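You operate a simulated robot arm through the tools that you are given. There is no shell and no other tool.

You are at the controls of a simulated robot arm. One attempt, no reset.

TASK
Test both panes on the heat tester; the one that lets less heat through goes on the white stand.
Fine: read the heat screen for each pane, turning the holder between; switch the hot lamp off before you take a pane, and keep off it; leave the panes in the store rack. Set down upright: blue pane.
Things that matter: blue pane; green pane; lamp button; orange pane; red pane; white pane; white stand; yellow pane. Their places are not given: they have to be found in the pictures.

Only the result counts: the job must be done as asked and must still hold three seconds after the hand-in. Knocking over, shifting, dropping, spilling or breaking anything else fails it.

THE ROBOT
A 7-joint arm with a two-finger parallel gripper, fixed in place. Base frame: the origin is on the floor under the middle of its stand, x ahead of it, y to its left, z up. Units: mm, degrees, N and s.
It reaches about 1479 mm from its shoulder. Its first joint turns from -166.0 to 166.0 degrees. Payload 4.4 kg.
The tool frame sits at the grasp point between the pads (the TCP): z along the fingers, y along the line on which they close. The tips reach 23 mm beyond it. The gripper opens to 94 mm. The fingers are 38 mm wide and 10 mm thick; the gripper's body (54 by 96 mm) begins 39 mm behind the TCP.
Orientation is that of the tool frame in the base frame, as a unit quaternion [x, y, z, w]. With the fingers straight down and closing along the base's y, the tool's x points along the base's -x, its y along +y and its z along -z.

THE INTERFACE
- The arm moves only by the tool step_arm. Its argument "rows" is a list of rows, each a list of 2 entries, a list of its own where there are three numbers: the shift along the tool's x, y, z in units of 200 mm (1.0 is 200 mm), then the turn, a rotation vector about the tool's x, y, z in units of 60 degrees (1.0 is 60 degrees). In form: [[[x, y, z], [rx, ry, rz]], ...]. A call has 1 to 20 rows; each row is the pose to reach, as a shift and turn from the pose commanded when the call began, along the tool's axes at that moment. "fingers" is the opening, from 0 (shut) to 1 (fully open), set as the call begins (left out, the last holds). A call with a number of a shift or a turn outside -1 to 1 is refused whole. Rows are played at 5 a second. More than 50 mm and 8.6 degrees between two rows, or a gripper value outside its range, and nothing of the call is played. A pose out of reach is approached as far as the arm can. The call stops where the force on the tool passes 40 N (or 10 N more than at its start, if that is more) or the arm is blocked; 0.2 s more then pass. Each finger travels about 72 mm/s and halts on what it meets, pressing with about 37 N; the grip force reading is that of the motor and also rises with nothing between the fingers. The clock runs only during rows and for 0.2 s after the last one: add rows that repeat a pose to give the fingers time. It gives the time, the measured TCP pose, the force on the tool (base axes), the opening and the grip force at its end, in the units of the frame above (readings bear some noise), with the torque about the TCP (base axes, N m) and any sound that the robot's microphone picked up.
- Cameras (640 x 400 px; columns grow to the right, rows downward): "scene" is fixed at [217.9, 500.2, 1696.4]; the picture's right is [0.18, -0.98, 0.00], its down [-0.83, -0.15, -0.54] and it looks along [0.53, 0.10, -0.84] (base axes); focal length 270 px, centre (320, 200). "wrist" rides on the gripper at [86, 16, -74] in the tool frame; the picture's right is [-0.18, 0.98, 0.00], its down [-0.58, -0.11, -0.81] and it looks along [-0.79, -0.15, 0.59] (tool axes); focal length 243 px, centre (320, 200).
- snapshot(camera): a new picture of that camera. No time passes.
- pixel_to_xyz(camera, pixels): for up to 12 pixels [column, row] of the newest picture of that camera ("zoom" is the newest enlarged one), the place [x, y, z] in the base frame of the surface seen there, good to about 2 mm. No time passes.
- zoom(camera, box): a new picture of the part [left, top, right, bottom] of that camera's present view, enlarged. No time passes.
- hand_in(): hands the job in; it is judged then, once.

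Unless the task says otherwise, let go and move clear before handing in.

The tools are called after "Emit:" as a command line: name --argument value ..., lists and objects as JSON in quotes. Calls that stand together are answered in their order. step_arm: Moves the arm, as the interface text tells. Its arguments: {"type":"object","properties":{"rows":{"type":"array"},"fingers":{"type":"number"}},"required":["rows"]} The other tools are called the same way: snapshot (camera) takes a picture; pixel_to_xyz (camera, pixels) gives the place of the surface under pixels of a picture; zoom (camera, box) takes an enlarged picture of a part of a camera's view; hand_in () hands the job in.

At the start:

```text
time: 0.0
tool_pos: [675.7, 201.7, 1352.7]
tcp_rot: [0.0, 1.0, 0.0, 0.0]
wrist_force: [0.4, -0.4, -0.4]
torque: [0.01, 0.0, -0.01]
gripper_width: 94.0
finger_force: 0.1
```

scene: 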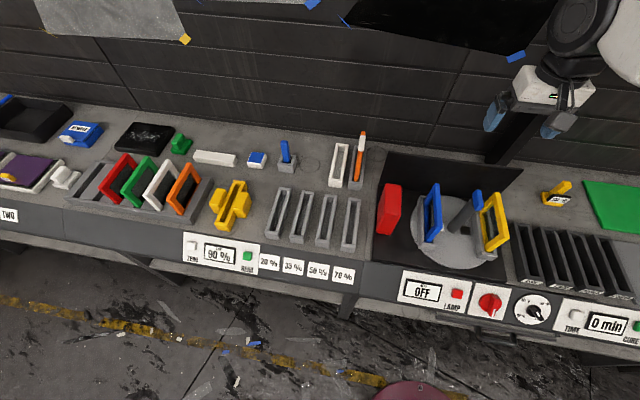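
wrist: 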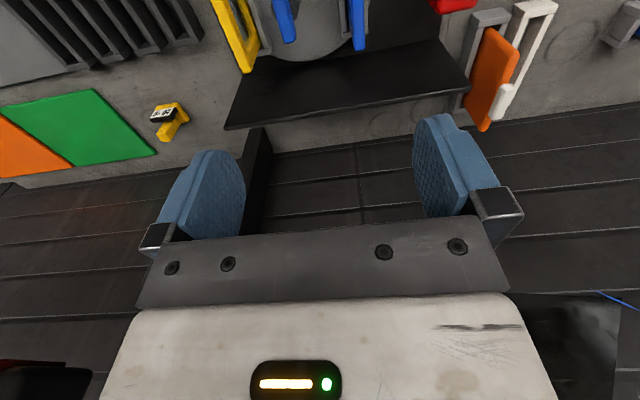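

The scene picture shows the heat tester around (445,215), with a blue and a yellow frame on a turntable, a red block at (390,208), and a panel with an OFF screen at (422,290). I'll zoom in to see the details.

Emit:
zoom --camera "scene" --box '[340, 140, 560, 340]'

Emit:
zoom --camera "scene" --box '[180, 120, 400, 300]'

Emit:
zoom --camera "scene" --box '[0, 80, 220, 260]'

Emit:
zoom --camera "scene" --box '[480, 140, 640, 360]'

```text
2.00 times, centred on (450, 240) of scene
```

zoom: 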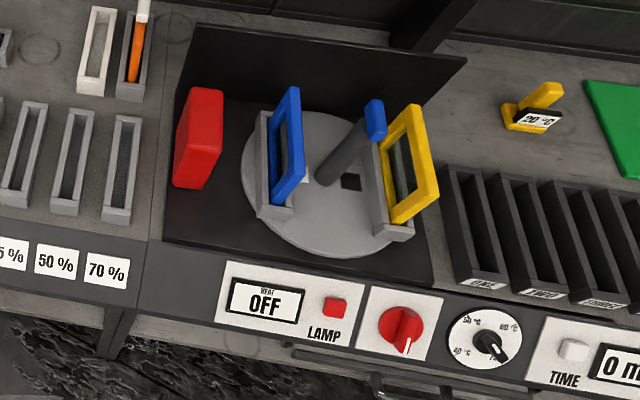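

```text
2.22 times, centred on (290, 210) of scene
```

zoom: 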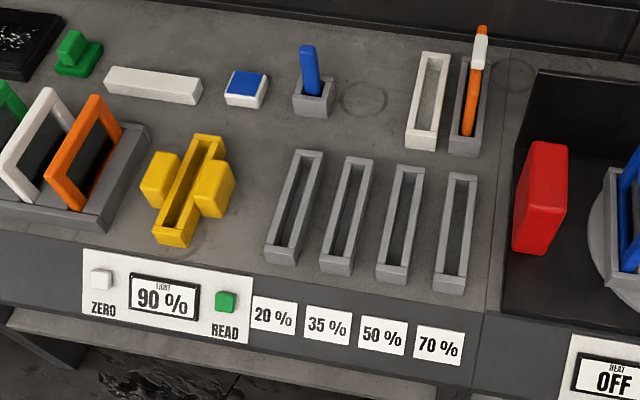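

```text
2.22 times, centred on (110, 170) of scene
```

zoom: 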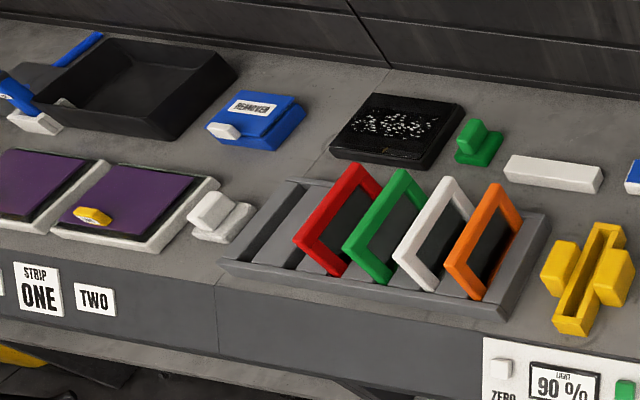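

```text
1.82 times, centred on (560, 250) of scene
```

zoom: 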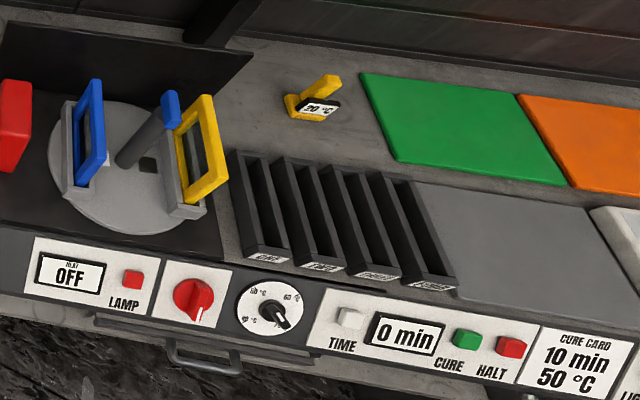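

The tester has a lamp (red block), a turntable with the blue and yellow panes and a grey post with a blue tip, and a LAMP button. I'll zoom closer and get coordinates.

Emit:
zoom --camera "scene" --box '[370, 170, 530, 270]'

Emit:
pixel_to_xyz --camera "zoom" --pixels '[[100, 80], [60, 200], [220, 110], [255, 70], [245, 180], [400, 140], [425, 85], [325, 210], [350, 165], [490, 100], [520, 200], [290, 310]]'

Emit:
zoom --camera "scene" --box '[390, 260, 550, 340]'

```text
4.00 times, centred on (450, 220) of scene
```

zoom: 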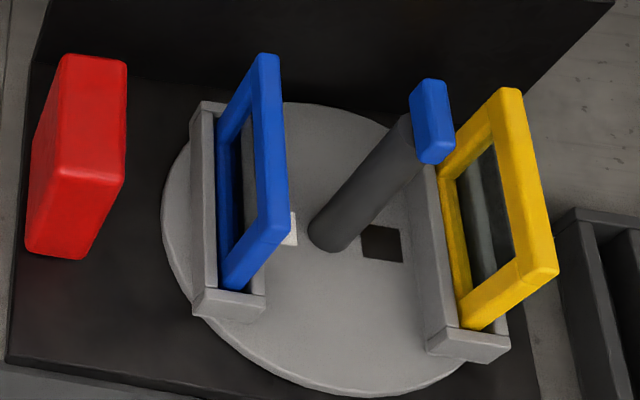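

```text
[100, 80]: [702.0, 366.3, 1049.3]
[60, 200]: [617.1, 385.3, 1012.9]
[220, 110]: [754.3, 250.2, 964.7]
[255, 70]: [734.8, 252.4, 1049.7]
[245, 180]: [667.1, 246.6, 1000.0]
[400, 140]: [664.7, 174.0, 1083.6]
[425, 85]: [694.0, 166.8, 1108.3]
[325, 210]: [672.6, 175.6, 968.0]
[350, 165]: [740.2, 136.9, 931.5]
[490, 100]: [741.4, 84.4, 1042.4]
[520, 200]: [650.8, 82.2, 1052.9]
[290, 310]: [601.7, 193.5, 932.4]
```

```text
4.00 times, centred on (470, 300) of scene
```

zoom: 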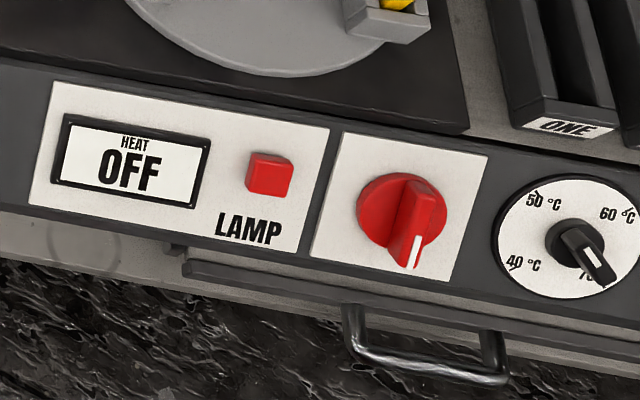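

The turntable top is at about z=932, with a vertical post in its middle carrying a blue bar at about z=1108, which is probably its handle. I'll zoom in further on the handle, the panes, the button and the white stand.

Emit:
zoom --camera "scene" --box '[460, 180, 500, 205]'

Emit:
pixel_to_xyz --camera "zoom" --pixels '[[290, 130], [200, 130], [240, 60], [300, 220], [360, 160], [260, 230], [210, 60], [330, 60], [360, 230], [280, 70]]'

Emit:
zoom --camera "scene" --box '[440, 282, 472, 302]'

Emit:
pixel_to_xyz --camera "zoom" --pixels '[[320, 200], [280, 180], [370, 180], [330, 160], [330, 250], [200, 100], [500, 100]]'

Emit:
zoom --camera "scene" --box '[315, 125, 379, 195]'

Emit:
pixel_to_xyz --camera "zoom" --pixels '[[200, 200], [280, 200], [100, 100], [240, 180], [350, 200]]'

```text
16.00 times, centred on (480, 192) of scene
```

zoom: 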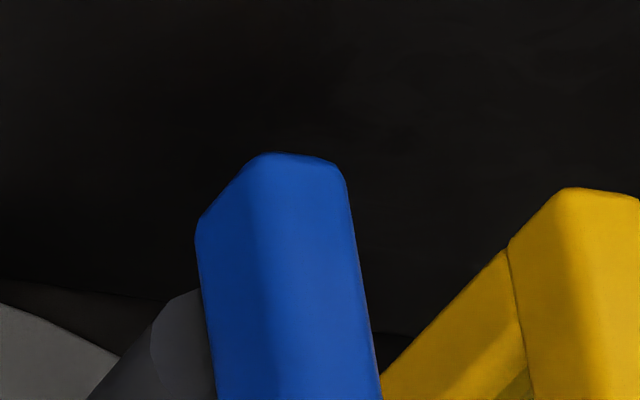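

```text
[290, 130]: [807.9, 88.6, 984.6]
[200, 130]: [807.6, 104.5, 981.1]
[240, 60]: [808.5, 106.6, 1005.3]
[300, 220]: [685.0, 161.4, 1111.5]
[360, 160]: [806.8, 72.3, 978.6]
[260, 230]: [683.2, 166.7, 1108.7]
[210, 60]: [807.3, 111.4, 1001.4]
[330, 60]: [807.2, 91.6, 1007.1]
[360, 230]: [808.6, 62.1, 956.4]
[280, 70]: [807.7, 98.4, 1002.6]
```

```text
16.00 times, centred on (456, 292) of scene
```

zoom: 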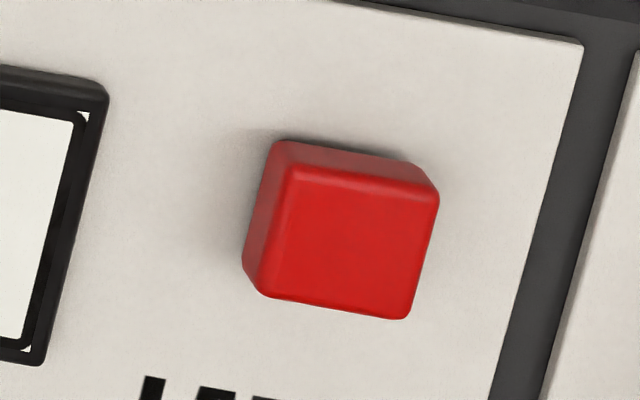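

```text
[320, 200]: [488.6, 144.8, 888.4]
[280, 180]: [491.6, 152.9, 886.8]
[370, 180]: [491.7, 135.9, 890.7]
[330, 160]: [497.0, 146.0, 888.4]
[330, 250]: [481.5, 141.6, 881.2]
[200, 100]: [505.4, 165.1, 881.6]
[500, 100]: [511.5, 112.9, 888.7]
```

```text
5.71 times, centred on (347, 160) of scene
```

zoom: 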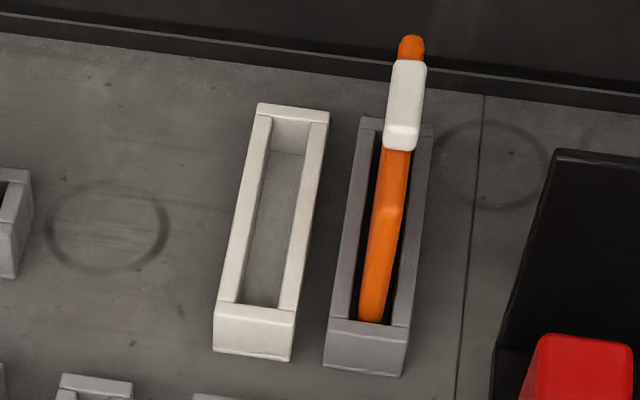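

```text
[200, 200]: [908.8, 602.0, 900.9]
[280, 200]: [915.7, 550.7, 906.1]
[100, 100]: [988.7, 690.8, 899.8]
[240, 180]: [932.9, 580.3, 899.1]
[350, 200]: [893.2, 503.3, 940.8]
```

The back shield is at x≈807 and the LAMP button is at about (488,145,887) on a sloped panel. Next I need the exact geometry of the white stand, the panes and the handle.

Emit:
pixel_to_xyz --camera "zoom" --pixels '[[265, 108], [322, 114], [220, 310], [290, 315], [245, 210], [303, 210], [255, 340], [215, 345], [290, 355], [260, 290], [290, 140], [295, 165]]'

Emit:
zoom --camera "scene" --box '[410, 178, 458, 252]'

Emit:
pixel_to_xyz --camera "zoom" --pixels '[[340, 35], [360, 40], [380, 30], [300, 110], [250, 310], [330, 250], [380, 200], [190, 100], [200, 300], [290, 330], [250, 260], [230, 350]]'

```text
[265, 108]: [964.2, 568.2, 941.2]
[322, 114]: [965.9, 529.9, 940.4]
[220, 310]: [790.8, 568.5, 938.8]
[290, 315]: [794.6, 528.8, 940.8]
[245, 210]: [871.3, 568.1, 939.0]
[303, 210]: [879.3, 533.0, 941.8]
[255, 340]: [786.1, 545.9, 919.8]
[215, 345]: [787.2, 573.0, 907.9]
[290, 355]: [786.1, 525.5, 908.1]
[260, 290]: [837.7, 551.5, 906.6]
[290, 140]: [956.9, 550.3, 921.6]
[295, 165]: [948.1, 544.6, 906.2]
```

```text
5.41 times, centred on (434, 215) of scene
```

zoom: 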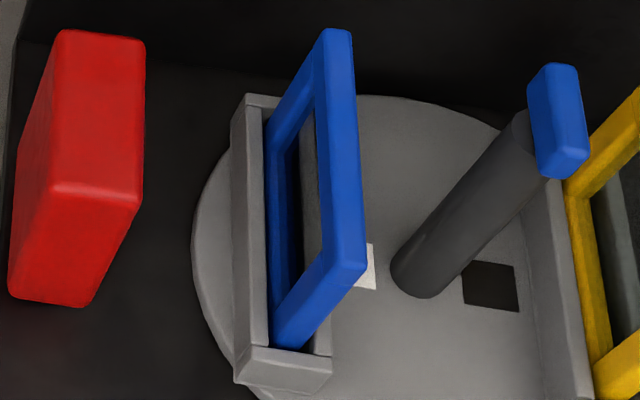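

```text
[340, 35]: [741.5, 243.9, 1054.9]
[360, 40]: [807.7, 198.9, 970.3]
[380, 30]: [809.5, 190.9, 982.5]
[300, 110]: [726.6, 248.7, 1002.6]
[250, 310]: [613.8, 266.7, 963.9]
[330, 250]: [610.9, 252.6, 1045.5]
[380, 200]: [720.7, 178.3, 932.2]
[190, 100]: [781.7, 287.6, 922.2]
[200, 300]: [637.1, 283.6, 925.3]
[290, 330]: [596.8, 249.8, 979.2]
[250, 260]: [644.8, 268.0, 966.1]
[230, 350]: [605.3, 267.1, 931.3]
```

The white stand spans about x 786–967 and y 527–571, with its top at z=940 and slot floor at z=906. Now I need finer points on the blue pane, the handle and the yellow pane.

Emit:
zoom --camera "scene" --box '[464, 186, 492, 214]'

Emit:
pixel_to_xyz --camera "zoom" --pixels '[[310, 60], [290, 80], [350, 70], [330, 150], [370, 220], [390, 250], [350, 260], [290, 140], [310, 210], [270, 110], [400, 200], [250, 240]]'

Emit:
zoom --camera "scene" --box '[420, 180, 444, 210]'

Emit:
pixel_to_xyz --camera "zoom" --pixels '[[300, 60], [340, 60], [380, 60], [310, 150], [350, 150], [390, 150], [250, 150], [300, 300], [350, 300], [390, 300], [280, 110], [410, 250]]'

Emit:
zoom --camera "scene" --box '[420, 225, 450, 255]'

Emit:
pixel_to_xyz --camera "zoom" --pixels '[[330, 60], [280, 120], [240, 200], [200, 260], [350, 80], [180, 280], [160, 300], [260, 300], [270, 240], [340, 120], [120, 260], [240, 320]]'

```text
14.29 times, centred on (478, 200) of scene
```

zoom: 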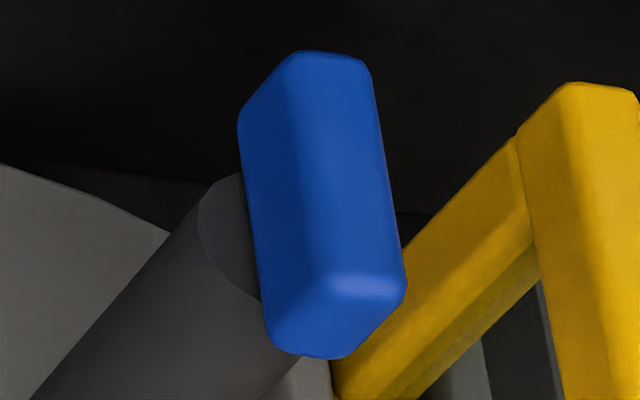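

```text
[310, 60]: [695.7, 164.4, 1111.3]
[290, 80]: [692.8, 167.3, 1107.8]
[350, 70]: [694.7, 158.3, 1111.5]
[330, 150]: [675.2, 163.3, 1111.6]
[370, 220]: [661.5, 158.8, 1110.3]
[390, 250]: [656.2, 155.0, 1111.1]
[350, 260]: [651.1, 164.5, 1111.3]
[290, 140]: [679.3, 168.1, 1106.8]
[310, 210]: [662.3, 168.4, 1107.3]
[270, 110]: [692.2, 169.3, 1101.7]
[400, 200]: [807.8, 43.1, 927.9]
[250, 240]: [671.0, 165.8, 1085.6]
```

```text
13.33 times, centred on (432, 195) of scene
```

zoom: 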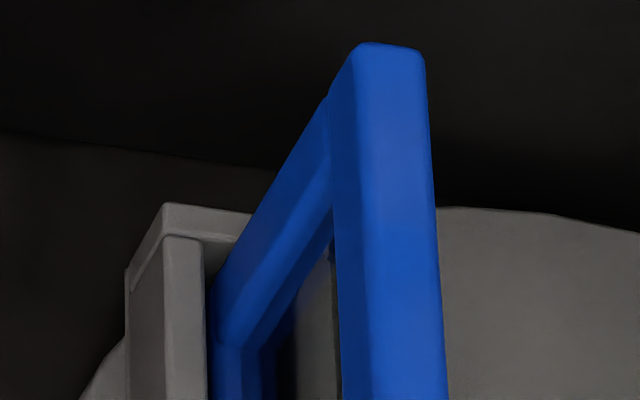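

```text
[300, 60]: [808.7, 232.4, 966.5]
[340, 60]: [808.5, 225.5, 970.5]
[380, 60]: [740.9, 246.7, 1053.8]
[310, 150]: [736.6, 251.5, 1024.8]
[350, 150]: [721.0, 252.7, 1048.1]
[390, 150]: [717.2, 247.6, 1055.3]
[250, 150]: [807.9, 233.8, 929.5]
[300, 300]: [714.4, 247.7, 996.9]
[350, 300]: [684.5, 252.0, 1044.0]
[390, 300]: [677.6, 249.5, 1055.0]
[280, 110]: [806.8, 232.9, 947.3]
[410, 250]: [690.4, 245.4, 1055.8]
```

```text
13.33 times, centred on (435, 240) of scene
```

zoom: 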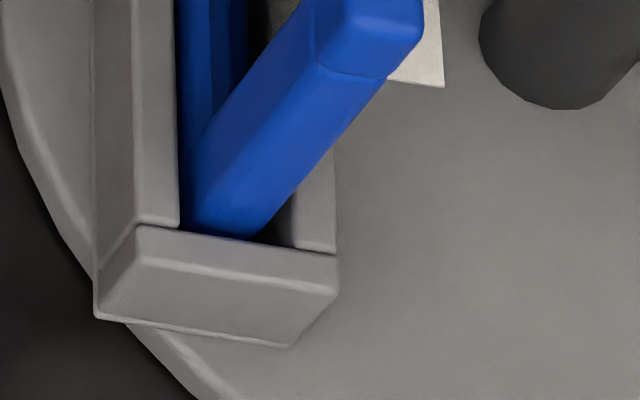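

```text
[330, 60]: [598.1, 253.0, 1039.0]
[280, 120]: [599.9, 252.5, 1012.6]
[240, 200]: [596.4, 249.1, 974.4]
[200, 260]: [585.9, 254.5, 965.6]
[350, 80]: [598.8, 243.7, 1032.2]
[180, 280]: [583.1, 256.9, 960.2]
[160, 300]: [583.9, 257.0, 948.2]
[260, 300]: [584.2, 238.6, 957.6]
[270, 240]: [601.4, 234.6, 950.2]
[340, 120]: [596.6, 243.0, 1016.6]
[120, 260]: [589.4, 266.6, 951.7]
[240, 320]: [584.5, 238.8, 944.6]
```

The blue pane spans x 597–744 and y 242–254 with its top at z=1056. The handle bar spans x 645–698 and y 152–170 with its top at z=1112, over the post at about (672,161). Now I'll measure the panel slope around the LAMP button.

Emit:
zoom --camera "scene" --box '[396, 264, 476, 314]'

Emit:
pixel_to_xyz --camera "zoom" --pixels '[[100, 90], [300, 115], [500, 140], [60, 290], [250, 310], [400, 320], [480, 250], [340, 200], [440, 140], [440, 300], [570, 200], [50, 30]]'

Emit:
zoom --camera "scene" --box '[448, 284, 464, 300]'

Emit:
pixel_to_xyz --camera "zoom" --pixels '[[260, 110], [400, 130], [240, 250], [380, 280], [320, 200], [300, 150], [350, 240], [280, 60], [440, 200], [200, 150]]'

```text
8.00 times, centred on (436, 289) of scene
```

zoom: 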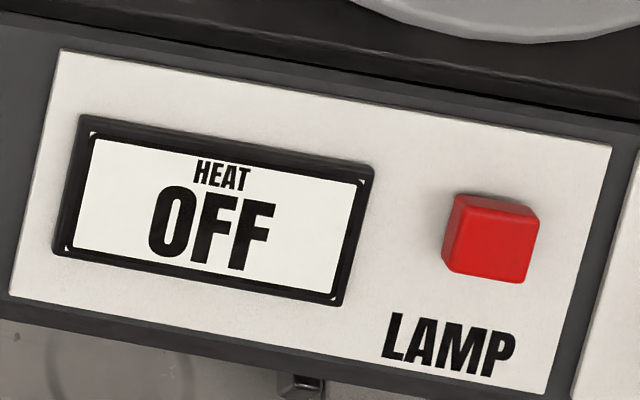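

```text
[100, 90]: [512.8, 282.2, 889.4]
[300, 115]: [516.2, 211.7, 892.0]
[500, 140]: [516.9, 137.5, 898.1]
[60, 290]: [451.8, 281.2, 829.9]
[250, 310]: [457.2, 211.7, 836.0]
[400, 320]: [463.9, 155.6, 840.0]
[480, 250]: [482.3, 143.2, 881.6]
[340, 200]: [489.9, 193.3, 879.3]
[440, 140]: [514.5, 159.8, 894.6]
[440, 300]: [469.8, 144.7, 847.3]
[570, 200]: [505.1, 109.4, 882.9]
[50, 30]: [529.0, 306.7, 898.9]
```

```text
16.00 times, centred on (456, 292) of scene
```

zoom: 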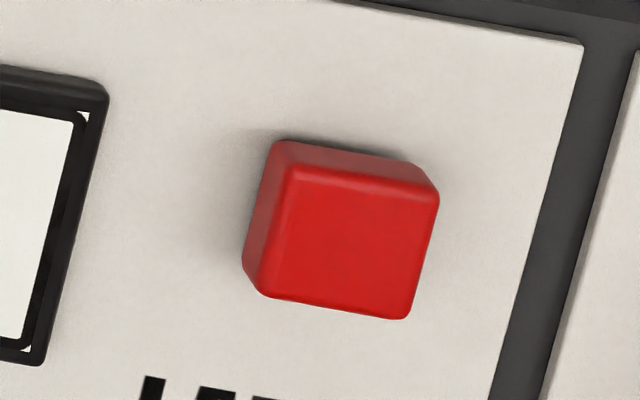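

```text
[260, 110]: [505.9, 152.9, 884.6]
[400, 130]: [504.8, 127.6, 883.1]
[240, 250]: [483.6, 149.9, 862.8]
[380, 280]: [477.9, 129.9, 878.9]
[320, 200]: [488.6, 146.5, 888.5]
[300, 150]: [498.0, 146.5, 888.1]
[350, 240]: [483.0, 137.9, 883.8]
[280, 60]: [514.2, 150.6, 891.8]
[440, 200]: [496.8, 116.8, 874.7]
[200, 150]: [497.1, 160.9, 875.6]
```

The panel slopes at about 45° with its normal along (-0.7,0,0.7). The LAMP button face is centred near (482.5,138,883.5) and stands about 16 mm proud. I'll close the fingers and move down in front of the panel, clear of the turntable.

Emit:
step_arm --rows '[[[0.138, -0.032, 0.176], [0, 0, 0]], [[0.276, -0.064, 0.353], [0, 0, 0]], [[0.414, -0.096, 0.529], [0, 0, 0]], [[0.551, -0.127, 0.706], [0, 0, 0]], [[0.689, -0.159, 0.882], [0, 0, 0]]]' --fingers 0

```text
time: 1.2
tool_pos: [537.0, 169.3, 1176.0]
tcp_rot: [0.0, 1.0, 0.0, -0.001]
wrist_force: [0.5, -0.4, 0.7]
torque: [0.04, 0.0, -0.01]
gripper_width: 0.0
finger_force: 36.9
```

The arm is at (537,169,1176) with the fingers shut and no contact, as planned. I'll continue to about (400,138,1000).

Emit:
step_arm --rows '[[[0.138, -0.032, 0.176], [0, 0, 0]], [[0.276, -0.064, 0.353], [0, 0, 0]], [[0.414, -0.096, 0.529], [0, 0, 0]], [[0.551, -0.127, 0.706], [0, 0, 0]], [[0.689, -0.159, 0.882], [0, 0, 0]]]'

```text
time: 2.4
tool_pos: [398.0, 137.2, 997.7]
tcp_rot: [-0.001, 1.0, 0.0, 0.0]
wrist_force: [0.3, 0.1, -0.7]
torque: [0.01, 0.0, 0.02]
gripper_width: 0.0
finger_force: 37.2
```

The arm is at (398,137,998) in free space. I'll tilt the tool 45° so the fingers point along the panel's normal.

Emit:
step_arm --rows '[[[0, 0, 0], [0, -0.125, 0]], [[0, 0, 0], [0, -0.25, 0]], [[0, 0, 0], [0, -0.375, 0]], [[0, 0, 0], [0, -0.5, 0]], [[0, 0, 0], [0, -0.625, 0]], [[0, 0, 0], [0, -0.75, 0]], [[0, 0, 0], [0, -0.75, 0]]]'

Emit:
snapshot --camera "scene"

Emit:
snapshot --camera "wrist"

```text
time: 4.0
tool_pos: [398.9, 138.3, 999.6]
tcp_rot: [0.0, 0.924, 0.0, 0.382]
wrist_force: [-0.3, -1.0, 0.4]
torque: [-0.01, 0.01, 0.01]
gripper_width: 0.0
finger_force: 37.5
```

```text
taken
```

scene: 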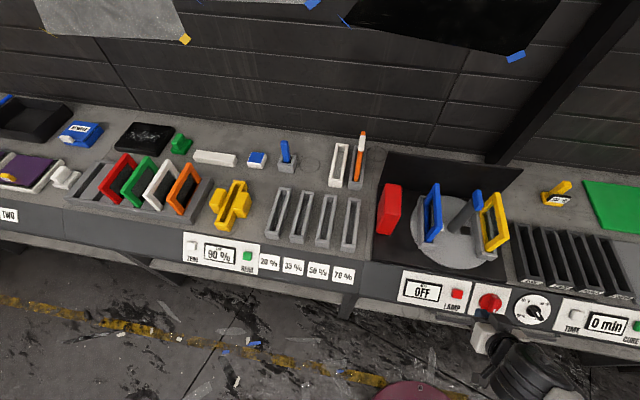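

```text
taken
```

wrist: 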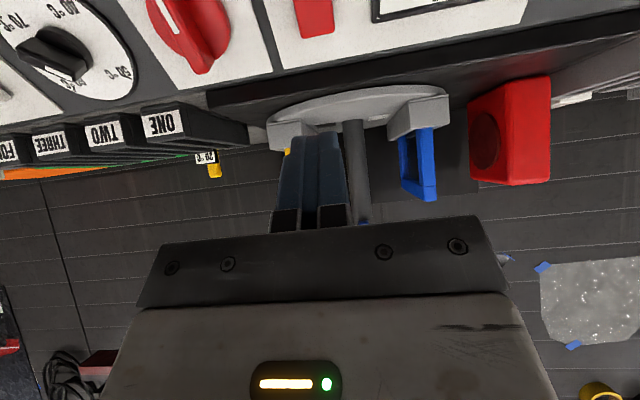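

The tilt is exact: tool z is (0.706,0,-0.707), and the screen reads OFF. I'll go to about 10 mm off the button along its normal.

Emit:
step_arm --rows '[[[0.06, 0, 0.2], [0, 0, 0]], [[0.12, 0, 0.4], [0, 0, 0]], [[0.12, 0, 0.49], [0, 0, 0]], [[0.12, 0, 0.54], [0, 0, 0]], [[0.12, 0, 0.54], [0, 0, 0]]]'

Emit:
zoom --camera "scene" --box '[380, 250, 540, 350]'

Emit:
snapshot --camera "wrist"

```text
time: 5.2
tool_pos: [459.3, 137.2, 907.1]
tcp_rot: [0.0, 0.924, 0.001, 0.383]
wrist_force: [0.0, 0.1, 0.0]
torque: [-0.02, 0.03, 0.05]
gripper_width: 0.2
finger_force: 36.9
```

```text
4.00 times, centred on (460, 300) of scene
```

zoom: 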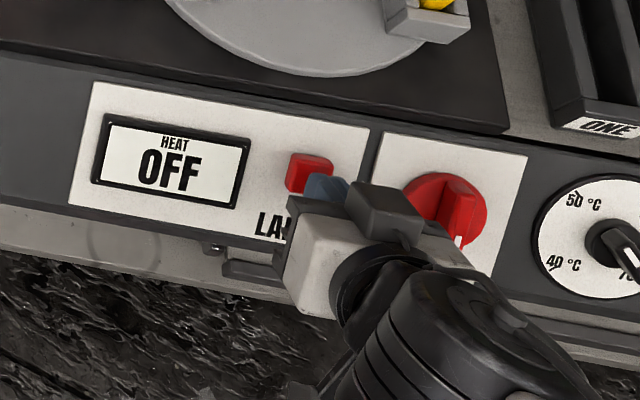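

```text
taken
```

wrist: 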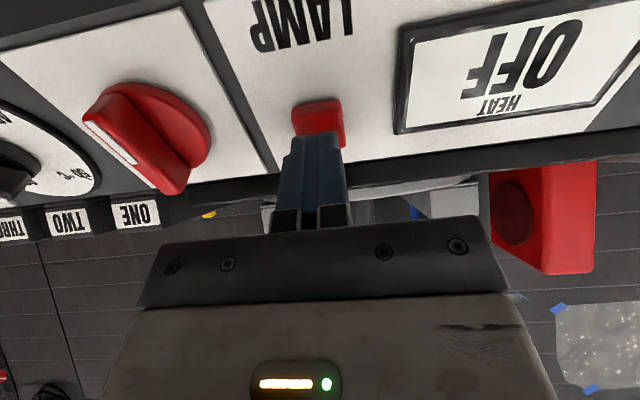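

The fingertips are about 10 mm off the red button and lined up with it, and the screen stays visible. I'll press in small steps.

Emit:
step_arm --rows '[[[0, 0, 0.03], [0, 0, 0]], [[0, 0, 0.045], [0, 0, 0]], [[0, 0, 0.06], [0, 0, 0]], [[0, 0, 0.07], [0, 0, 0]]]'

Emit:
zoom --camera "scene" --box '[380, 250, 540, 350]'

```text
time: 6.2
tool_pos: [467.6, 137.2, 896.2]
tcp_rot: [0.0, 0.924, -0.001, 0.383]
wrist_force: [-1.0, 0.3, 0.0]
torque: [-0.05, 0.0, 0.04]
gripper_width: 0.0
finger_force: 37.1
```

```text
4.00 times, centred on (460, 300) of scene
```

zoom: 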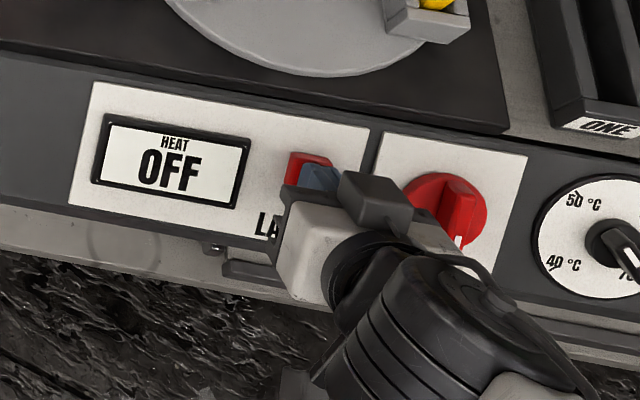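

There's only about 1 N on the tool and the screen still reads OFF, so the tips have barely reached the face. I'll press further.

Emit:
step_arm --rows '[[[0, 0, 0.01], [0, 0, 0]], [[0, 0, 0.02], [0, 0, 0]], [[0, 0, 0.03], [0, 0, 0]]]'

Emit:
zoom --camera "scene" --box '[380, 250, 540, 350]'

```text
time: 7.0
tool_pos: [472.2, 138.2, 893.0]
tcp_rot: [0.0, 0.924, 0.001, 0.382]
wrist_force: [-13.3, -0.7, 10.6]
torque: [-0.06, 0.02, -0.05]
gripper_width: 0.0
finger_force: 36.3
heard: click
```

```text
4.00 times, centred on (460, 300) of scene
```

zoom: 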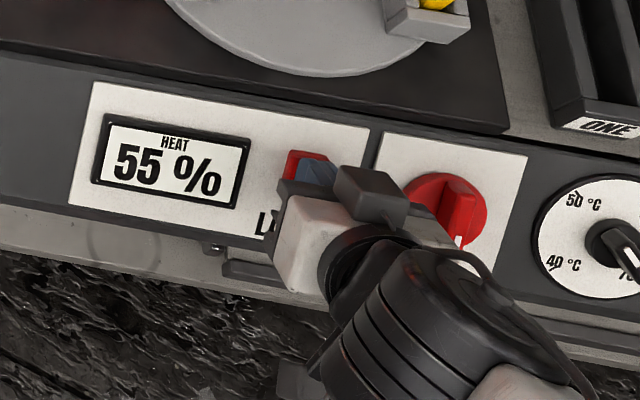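

The button clicked, and the screen now reads HEAT 55 % with the blue pane in front of the lamp. I'll back off along the normal and check that the reading is steady.

Emit:
step_arm --rows '[[[0, 0, -0.1], [0, 0, 0]], [[0, 0, -0.3], [0, 0, 0]], [[0, 0, -0.5], [0, 0, 0]], [[0, 0, -0.5], [0, 0, 0]], [[0, 0, -0.5], [0, 0, 0]]]'

Emit:
zoom --camera "scene" --box '[360, 170, 540, 320]'

```text
time: 8.2
tool_pos: [402.8, 138.8, 963.0]
tcp_rot: [-0.001, 0.924, 0.001, 0.382]
wrist_force: [0.3, 0.0, 0.4]
torque: [0.01, 0.04, -0.01]
gripper_width: 0.1
finger_force: 37.9
```

```text
2.67 times, centred on (450, 245) of scene
```

zoom: 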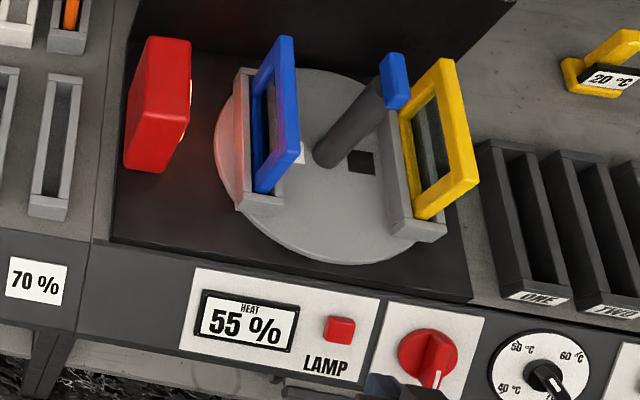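

The steady reading for the blue pane is 55 %, and the lamp side is glowing. Next I'll raise the arm clear and straighten the tool, ready to grip the blue handle bar on the turntable.

Emit:
step_arm --rows '[[[-0.118, 0, -0.118], [0, 0, 0]], [[-0.236, 0, -0.236], [0, 0.125, 0]], [[-0.354, 0, -0.354], [0, 0.25, 0]], [[-0.472, 0, -0.472], [0, 0.375, 0]], [[-0.59, 0, -0.59], [0, 0.5, 0]], [[-0.707, 0, -0.707], [0, 0.625, 0]], [[-0.707, 0, -0.707], [0, 0.75, 0]], [[-0.707, 0, -0.707], [0, 0.75, 0]]]' --fingers 1

```text
time: 10.0
tool_pos: [403.7, 138.7, 1164.5]
tcp_rot: [0.0, 1.0, 0.0, -0.001]
wrist_force: [0.4, 0.2, 0.6]
torque: [-0.01, 0.0, -0.02]
gripper_width: 94.0
finger_force: 0.0
```

The tool is vertical again at (404,139,1165) with the fingers open. I'll move over the handle at about (672,161), first up and forward.

Emit:
step_arm --rows '[[[-0.15, 0.02, -0.1], [0, 0, 0]], [[-0.35, 0.04, -0.2], [0, 0, 0]], [[-0.55, 0.06, -0.3], [0, 0, 0]], [[-0.75, 0.08, -0.3], [0, 0, 0]], [[-0.95, 0.11, -0.3], [0, 0, 0]], [[-0.95, 0.11, -0.3], [0, 0, 0]]]'

Emit:
snapshot --camera "wrist"

Emit:
zoom --camera "scene" --box '[380, 250, 540, 350]'

```text
time: 11.4
tool_pos: [592.9, 159.8, 1223.7]
tcp_rot: [0.0, 1.0, 0.0, -0.001]
wrist_force: [0.5, 0.4, 1.3]
torque: [-0.02, 0.03, 0.06]
gripper_width: 93.9
finger_force: 0.1
```

```text
taken
```

wrist: 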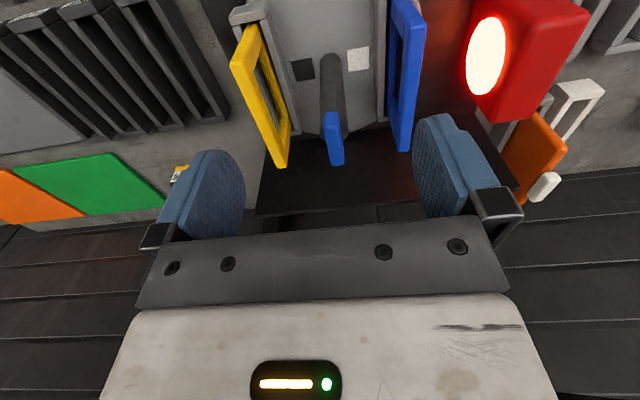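

```text
4.00 times, centred on (460, 300) of scene
```

zoom: 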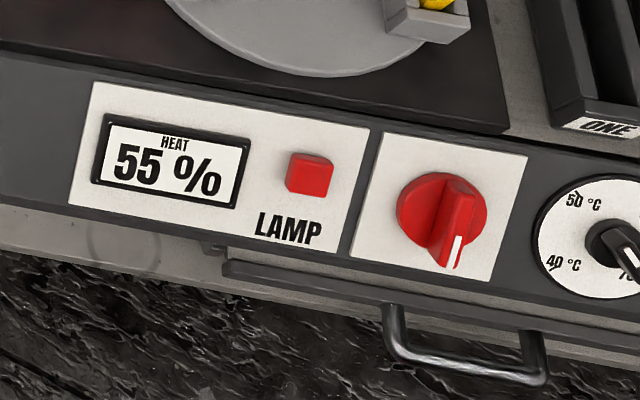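

The lamp's aperture glows at wrist (487,55) and the blue reading stays at 55 %. I'll measure the handle from this view.

Emit:
zoom --camera "wrist" --box '[300, 90, 370, 180]'

Emit:
pixel_to_xyz --camera "wrist" --pixels '[[328, 118], [336, 118], [332, 135], [340, 160], [333, 160], [325, 120], [340, 135], [336, 150], [327, 140], [331, 162], [342, 162], [332, 112]]'

```text
4.44 times, centred on (335, 135) of wrist
```

zoom: 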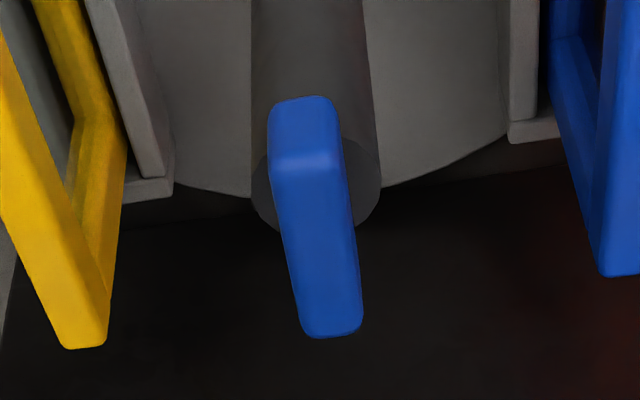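

```text
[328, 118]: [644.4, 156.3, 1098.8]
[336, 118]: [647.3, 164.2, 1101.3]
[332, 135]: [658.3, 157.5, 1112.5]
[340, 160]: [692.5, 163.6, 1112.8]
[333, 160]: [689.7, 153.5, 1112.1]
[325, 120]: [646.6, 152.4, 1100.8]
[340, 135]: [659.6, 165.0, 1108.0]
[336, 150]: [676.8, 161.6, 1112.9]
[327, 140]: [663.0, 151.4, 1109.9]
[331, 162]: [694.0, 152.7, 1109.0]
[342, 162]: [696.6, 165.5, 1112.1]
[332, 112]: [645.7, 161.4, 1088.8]
```

The bar spans y 150.5–168 and x 645–699, with its top at z=1112.5 and its bottom at about 1088. I'll move over it, then lower so that only the bar is between the pads, with the tips at z≈1091.

Emit:
step_arm --rows '[[[-0.2, 0, 0], [0, 0, 0]], [[-0.395, 0, 0], [0, 0, 0]], [[-0.395, 0, 0.2], [0, 0, 0]], [[-0.395, 0, 0.4], [0, 0, 0]], [[-0.395, 0, 0.5], [0, 0, 0]], [[-0.395, 0, 0.548], [0, 0, 0]], [[-0.395, 0, 0.548], [0, 0, 0]]]'

Emit:
snapshot --camera "wrist"

Emit:
zoom --camera "scene" --box '[400, 150, 520, 280]'

```text
time: 13.0
tool_pos: [671.6, 159.2, 1112.1]
tcp_rot: [0.0, 1.0, 0.0, 0.0]
wrist_force: [0.3, 1.2, 0.3]
torque: [-0.01, 0.01, 0.03]
gripper_width: 94.1
finger_force: 0.1
```

```text
taken
```

wrist: 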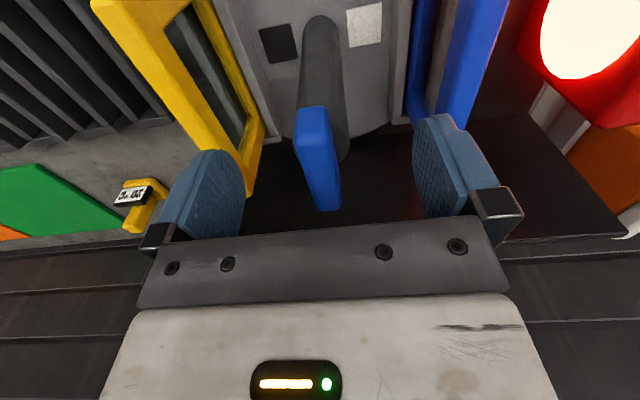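

```text
3.08 times, centred on (460, 215) of scene
```

zoom: 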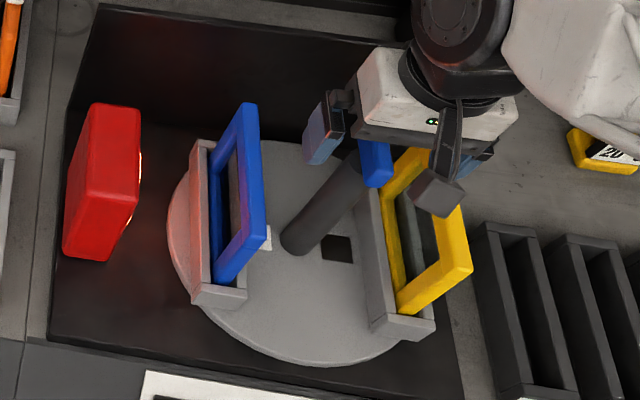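

The handle bar is centred between the open fingers. I'll close on it.

Emit:
step_arm --rows '[[[0, 0, 0], [0, 0, 0]], [[0, 0, 0], [0, 0, 0]], [[0, 0, 0], [0, 0, 0]], [[0, 0, 0], [0, 0, 0]], [[0, 0, 0], [0, 0, 0]]]' --fingers 0

```text
time: 14.2
tool_pos: [672.4, 160.4, 1113.3]
tcp_rot: [0.0, 1.0, 0.0, 0.0]
wrist_force: [0.2, 2.4, -0.1]
torque: [0.03, -0.07, -0.02]
gripper_width: 15.9
finger_force: 44.8
```

The pads hold the bar with a 15.9 mm opening. I'll try a small turn about the tool axis and watch the torque.

Emit:
step_arm --rows '[[[0, 0, 0], [0, 0, 0.06]], [[0, 0, 0], [0, 0, 0.12]], [[0, 0, 0], [0, 0, 0.18]], [[0, 0, 0], [0, 0, 0.24]]]'

Emit:
zoom --camera "scene" --box '[390, 160, 530, 310]'

```text
time: 15.2
tool_pos: [671.5, 160.9, 1113.8]
tcp_rot: [0.126, 0.992, 0.0, 0.001]
wrist_force: [-6.4, 14.5, -3.6]
torque: [0.07, 0.15, 2.59]
gripper_width: 26.1
finger_force: 45.1
```

```text
2.67 times, centred on (460, 235) of scene
```

zoom: 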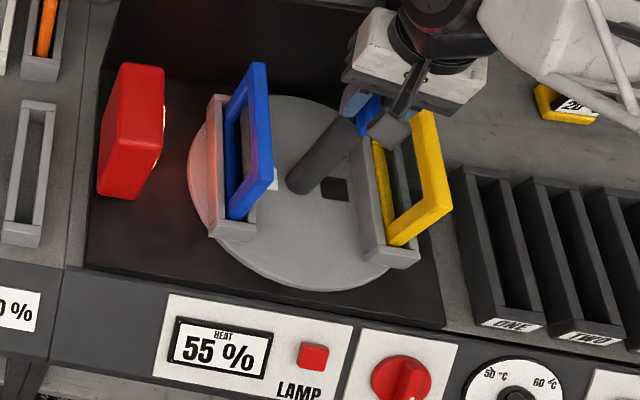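

The opening grew to 26 mm with 2.6 N·m of torque, and the table did not move, so this direction seems to be at a stop. I'll turn back and try the other way a little.

Emit:
step_arm --rows '[[[0, 0, 0], [0, 0, -0.08]], [[0, 0, 0], [0, 0, -0.16]], [[0, 0, 0], [0, 0, -0.24]], [[0, 0, 0], [0, 0, -0.24]], [[0, 0, 0], [0, 0, -0.28]], [[0, 0, 0], [0, 0, -0.32]], [[0, 0, 0], [0, 0, -0.36]], [[0, 0, 0], [0, 0, -0.4]]]'

Emit:
zoom --camera "scene" --box '[390, 160, 530, 310]'

```text
time: 17.0
tool_pos: [671.9, 159.8, 1113.8]
tcp_rot: [-0.084, 0.997, -0.001, 0.001]
wrist_force: [-1.0, 8.4, -2.6]
torque: [0.11, -0.07, 0.0]
gripper_width: 16.2
finger_force: 44.4
```

```text
2.67 times, centred on (460, 235) of scene
```

zoom: 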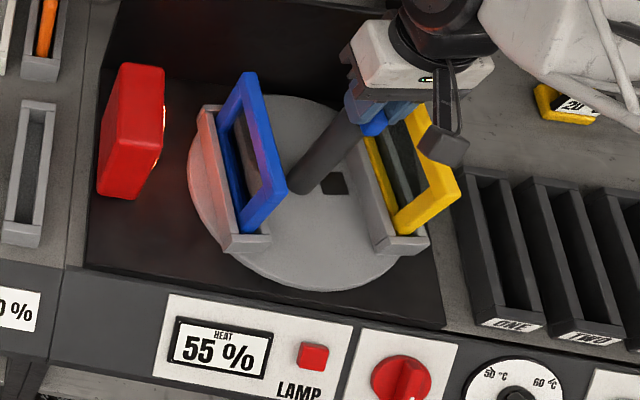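

The table now turns freely in this direction (about 9.6° so far, grip at 16.2 mm, no torque). I'll continue turning this way.

Emit:
step_arm --rows '[[[0, 0, 0], [0, 0, -0.12]], [[0, 0, 0], [0, 0, -0.24]], [[0, 0, 0], [0, 0, -0.36]], [[0, 0, 0], [0, 0, -0.48]], [[0, 0, 0], [0, 0, -0.6]], [[0, 0, 0], [0, 0, -0.72]], [[0, 0, 0], [0, 0, -0.84]], [[0, 0, 0], [0, 0, -0.84]]]'

Emit:
zoom --camera "scene" --box '[390, 160, 530, 310]'

```text
time: 18.1
tool_pos: [672.3, 158.6, 1114.0]
tcp_rot: [-0.335, 0.942, -0.001, 0.0]
wrist_force: [6.9, -12.0, -1.1]
torque: [0.32, -0.29, -0.05]
gripper_width: 16.0
finger_force: 44.6
stopped in row 5: the force on the tool passed its limit at 43 N (the readings are from after the stop); the commanded pose is now the measured one
```

```text
2.67 times, centred on (460, 235) of scene
```

zoom: 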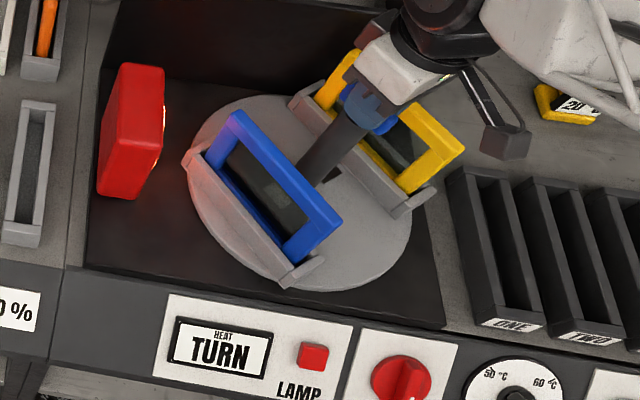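

The table turned to about 39° and the screen shows TURN. The stop came from a sideways force along the closing direction, so my TCP is a few mm off the axis. I'll shift slightly along tool -y to relieve it.

Emit:
step_arm --rows '[[[0, -0.005, 0], [0, 0, 0]], [[0, -0.01, 0], [0, 0, 0]], [[0, -0.01, 0], [0, 0, 0]]]'

```text
time: 19.0
tool_pos: [672.9, 158.4, 1112.8]
tcp_rot: [-0.336, 0.942, -0.001, -0.001]
wrist_force: [-9.2, 7.4, 3.2]
torque: [0.38, -0.39, 0.08]
gripper_width: 16.0
finger_force: 44.9
stopped in row 3: the force on the tool passed its limit at 42 N (the readings are from after the stop); the commanded pose is now the measured one
```

Even 2 mm gives over 40 N, so the grip is stiff and the axis must lie a couple of mm along the bar, at roughly (674.4,160). I'll release, re-centre and re-grip.

Emit:
step_arm --rows '[[[0, 0, 0], [0, 0, 0]], [[0, 0, 0], [0, 0, 0]], [[0, 0, 0], [0, 0, 0]]]' --fingers 0.6

Emit:
step_arm --rows '[[[0, 0, 0], [0, 0, 0]]]'

Emit:
step_arm --rows '[[[0, 0, 0], [0, 0, 0]]]'

Emit:
zoom --camera "scene" --box '[390, 160, 530, 310]'

Emit:
snapshot --camera "wrist"

```text
time: 19.8
tool_pos: [672.1, 158.2, 1112.5]
tcp_rot: [-0.335, 0.942, 0.0, -0.001]
wrist_force: [-1.1, 0.3, -0.3]
torque: [0.01, 0.02, 0.0]
gripper_width: 56.4
finger_force: 0.0
```

```text
time: 20.2
tool_pos: [673.6, 157.3, 1112.6]
tcp_rot: [-0.335, 0.942, 0.0, -0.001]
wrist_force: [-0.7, 0.6, -0.8]
torque: [0.01, -0.02, 0.0]
gripper_width: 56.7
finger_force: 0.0
```

```text
time: 20.6
tool_pos: [672.1, 157.5, 1113.0]
tcp_rot: [-0.335, 0.942, 0.0, -0.001]
wrist_force: [0.0, -0.1, -0.3]
torque: [0.0, -0.03, -0.01]
gripper_width: 56.3
finger_force: 0.0
```

```text
2.67 times, centred on (460, 235) of scene
```

zoom: 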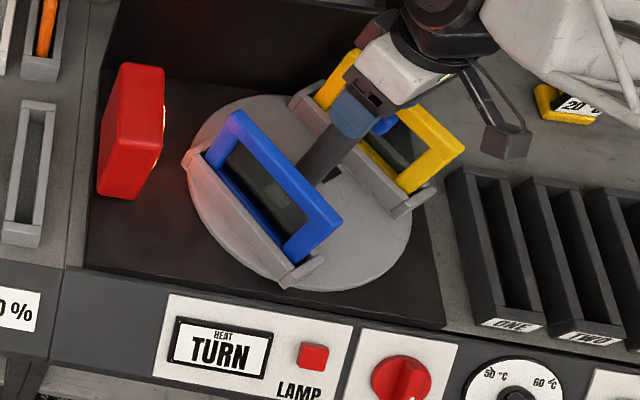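

```text
taken
```

wrist: 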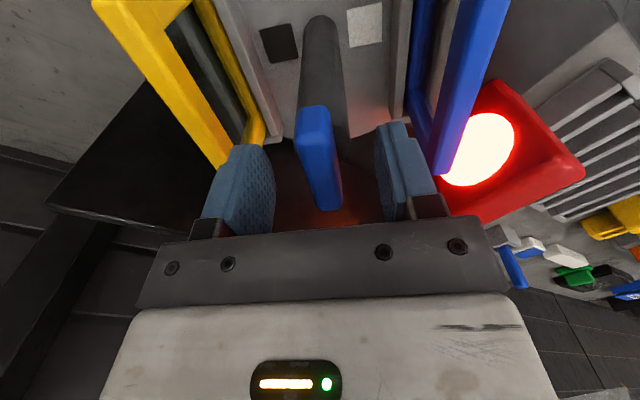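

I'll measure the bar's outline from this wrist view to find the axis better.

Emit:
pixel_to_xyz --camera "wrist" --pixels '[[301, 135], [330, 135], [305, 150], [334, 160], [313, 180], [338, 185], [320, 206], [340, 204], [300, 115], [325, 112], [312, 130], [328, 195]]'

Emit:
zoom --camera "wrist" --box '[270, 90, 370, 220]'

```text
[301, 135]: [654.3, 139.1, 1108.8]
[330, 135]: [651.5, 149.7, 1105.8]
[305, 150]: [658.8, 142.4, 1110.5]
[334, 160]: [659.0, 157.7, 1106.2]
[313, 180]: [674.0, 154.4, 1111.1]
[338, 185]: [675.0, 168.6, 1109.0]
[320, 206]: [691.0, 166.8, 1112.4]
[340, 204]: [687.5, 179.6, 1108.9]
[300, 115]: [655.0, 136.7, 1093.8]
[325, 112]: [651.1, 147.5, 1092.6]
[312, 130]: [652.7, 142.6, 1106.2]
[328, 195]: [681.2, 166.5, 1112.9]
```

```text
3.08 times, centred on (320, 155) of wrist
```

zoom: 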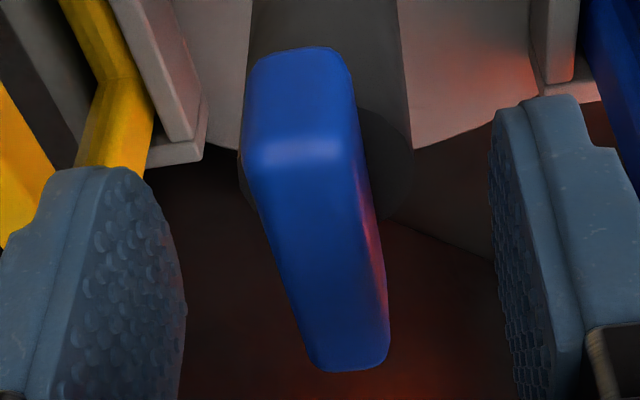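

The bar's centre line fits an axis near (675,160.6). I'll re-centre there and close to a loose 19 mm, so the fingers turn the bar like a wrench without building side force.

Emit:
step_arm --rows '[[[-0.0185, 0.0037, 0], [0, 0, 0]], [[-0.0185, 0.0037, 0], [0, 0, 0]], [[-0.0185, 0.0037, 0], [0, 0, 0]]]' --fingers 0.2

Emit:
step_arm --rows '[[[0, 0, 0], [0, 0, 0]]]'

Emit:
step_arm --rows '[[[0, 0, 0], [0, 0, 0]]]'

```text
time: 21.4
tool_pos: [675.5, 161.1, 1113.3]
tcp_rot: [-0.336, 0.942, -0.001, -0.001]
wrist_force: [0.6, 0.2, 0.7]
torque: [-0.02, 0.0, 0.0]
gripper_width: 18.9
finger_force: 0.0
```

```text
time: 21.8
tool_pos: [675.4, 161.8, 1113.3]
tcp_rot: [-0.335, 0.942, 0.0, -0.001]
wrist_force: [0.0, 0.7, -0.3]
torque: [-0.03, 0.01, 0.01]
gripper_width: 18.7
finger_force: 0.1
```

```text
time: 22.2
tool_pos: [673.9, 160.2, 1112.8]
tcp_rot: [-0.336, 0.942, 0.0, -0.001]
wrist_force: [-1.1, 0.1, -0.6]
torque: [-0.02, 0.01, -0.06]
gripper_width: 18.9
finger_force: 0.0
```

The fingers sit loosely around the bar at 18.8 mm with no force, at about (675,161). I'll keep turning the same way, more slowly.

Emit:
step_arm --rows '[[[0, 0, 0], [0, 0, -0.07]], [[0, 0, 0], [0, 0, -0.14]], [[0, 0, 0], [0, 0, -0.21]], [[0, 0, 0], [0, 0, -0.28]], [[0, 0, 0], [0, 0, -0.35]], [[0, 0, 0], [0, 0, -0.42]], [[0, 0, 0], [0, 0, -0.49]], [[0, 0, 0], [0, 0, -0.56]], [[0, 0, 0], [0, 0, -0.63]], [[0, 0, 0], [0, 0, -0.7]], [[0, 0, 0], [0, 0, -0.77]], [[0, 0, 0], [0, 0, -0.84]]]'

Emit:
zoom --camera "scene" --box '[390, 160, 530, 310]'

```text
time: 24.8
tool_pos: [675.2, 160.2, 1114.1]
tcp_rot: [-0.705, 0.71, 0.001, -0.001]
wrist_force: [-1.1, 0.2, 0.4]
torque: [0.0, -0.02, 0.0]
gripper_width: 18.8
finger_force: 0.5
```

```text
2.67 times, centred on (460, 235) of scene
```

zoom: 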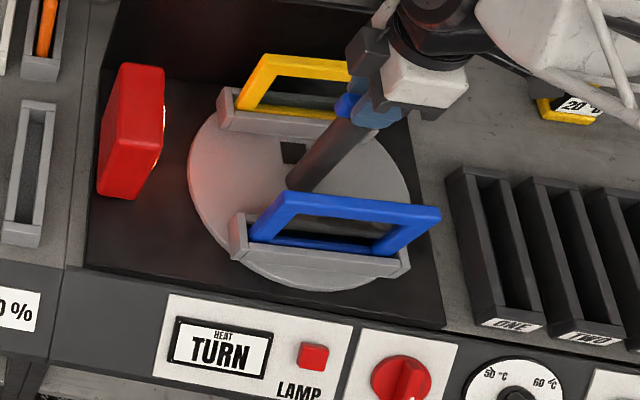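

The tool is at 90° with near-zero force, and the blue pane has swung to the front. I'll continue.

Emit:
step_arm --rows '[[[0, 0, 0], [0, 0, -0.07]], [[0, 0, 0], [0, 0, -0.14]], [[0, 0, 0], [0, 0, -0.21]], [[0, 0, 0], [0, 0, -0.28]], [[0, 0, 0], [0, 0, -0.35]], [[0, 0, 0], [0, 0, -0.42]], [[0, 0, 0], [0, 0, -0.49]], [[0, 0, 0], [0, 0, -0.56]], [[0, 0, 0], [0, 0, -0.63]], [[0, 0, 0], [0, 0, -0.7]], [[0, 0, 0], [0, 0, -0.77]], [[0, 0, 0], [0, 0, -0.84]]]'

Emit:
zoom --camera "scene" --box '[390, 160, 530, 310]'

```text
time: 27.4
tool_pos: [675.3, 161.4, 1113.7]
tcp_rot: [0.94, -0.341, 0.0, 0.001]
wrist_force: [-1.1, -0.8, -0.7]
torque: [-0.01, 0.0, -0.03]
gripper_width: 19.6
finger_force: 0.7
```

```text
2.67 times, centred on (460, 235) of scene
```

zoom: 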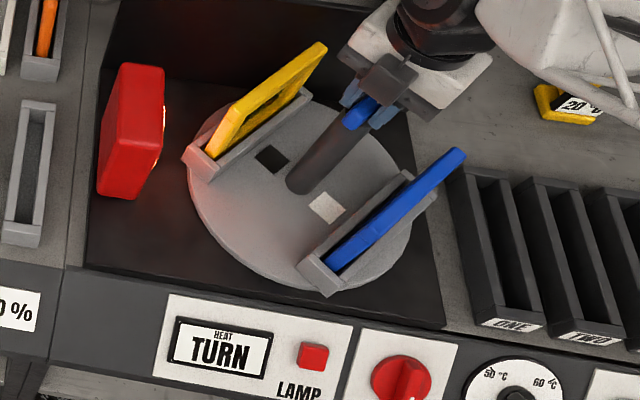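

The tool is at 140° and the yellow pane is nearing the lamp side. I'll turn the last 40° plus the slack.

Emit:
step_arm --rows '[[[0, 0, 0], [0, 0, -0.07]], [[0, 0, 0], [0, 0, -0.14]], [[0, 0, 0], [0, 0, -0.21]], [[0, 0, 0], [0, 0, -0.28]], [[0, 0, 0], [0, 0, -0.35]], [[0, 0, 0], [0, 0, -0.42]], [[0, 0, 0], [0, 0, -0.49]], [[0, 0, 0], [0, 0, -0.55]], [[0, 0, 0], [0, 0, -0.6]], [[0, 0, 0], [0, 0, -0.65]], [[0, 0, 0], [0, 0, -0.67]]]'

Emit:
zoom --camera "scene" --box '[390, 160, 530, 310]'

```text
time: 29.8
tool_pos: [675.2, 160.6, 1112.7]
tcp_rot: [1.0, 0.001, 0.0, 0.0]
wrist_force: [0.4, -0.2, 0.6]
torque: [-0.04, -0.04, -0.03]
gripper_width: 18.7
finger_force: 0.1
```

```text
2.67 times, centred on (460, 235) of scene
```

zoom: 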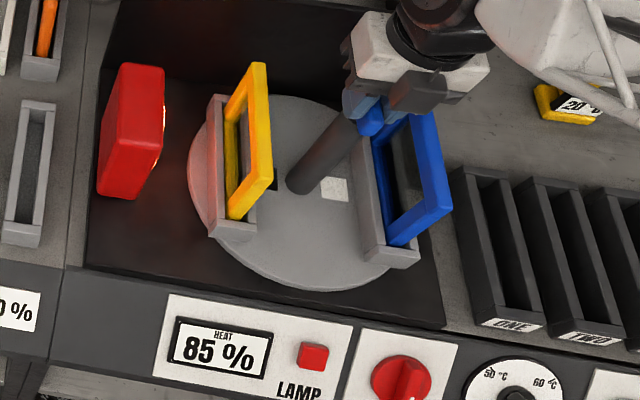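

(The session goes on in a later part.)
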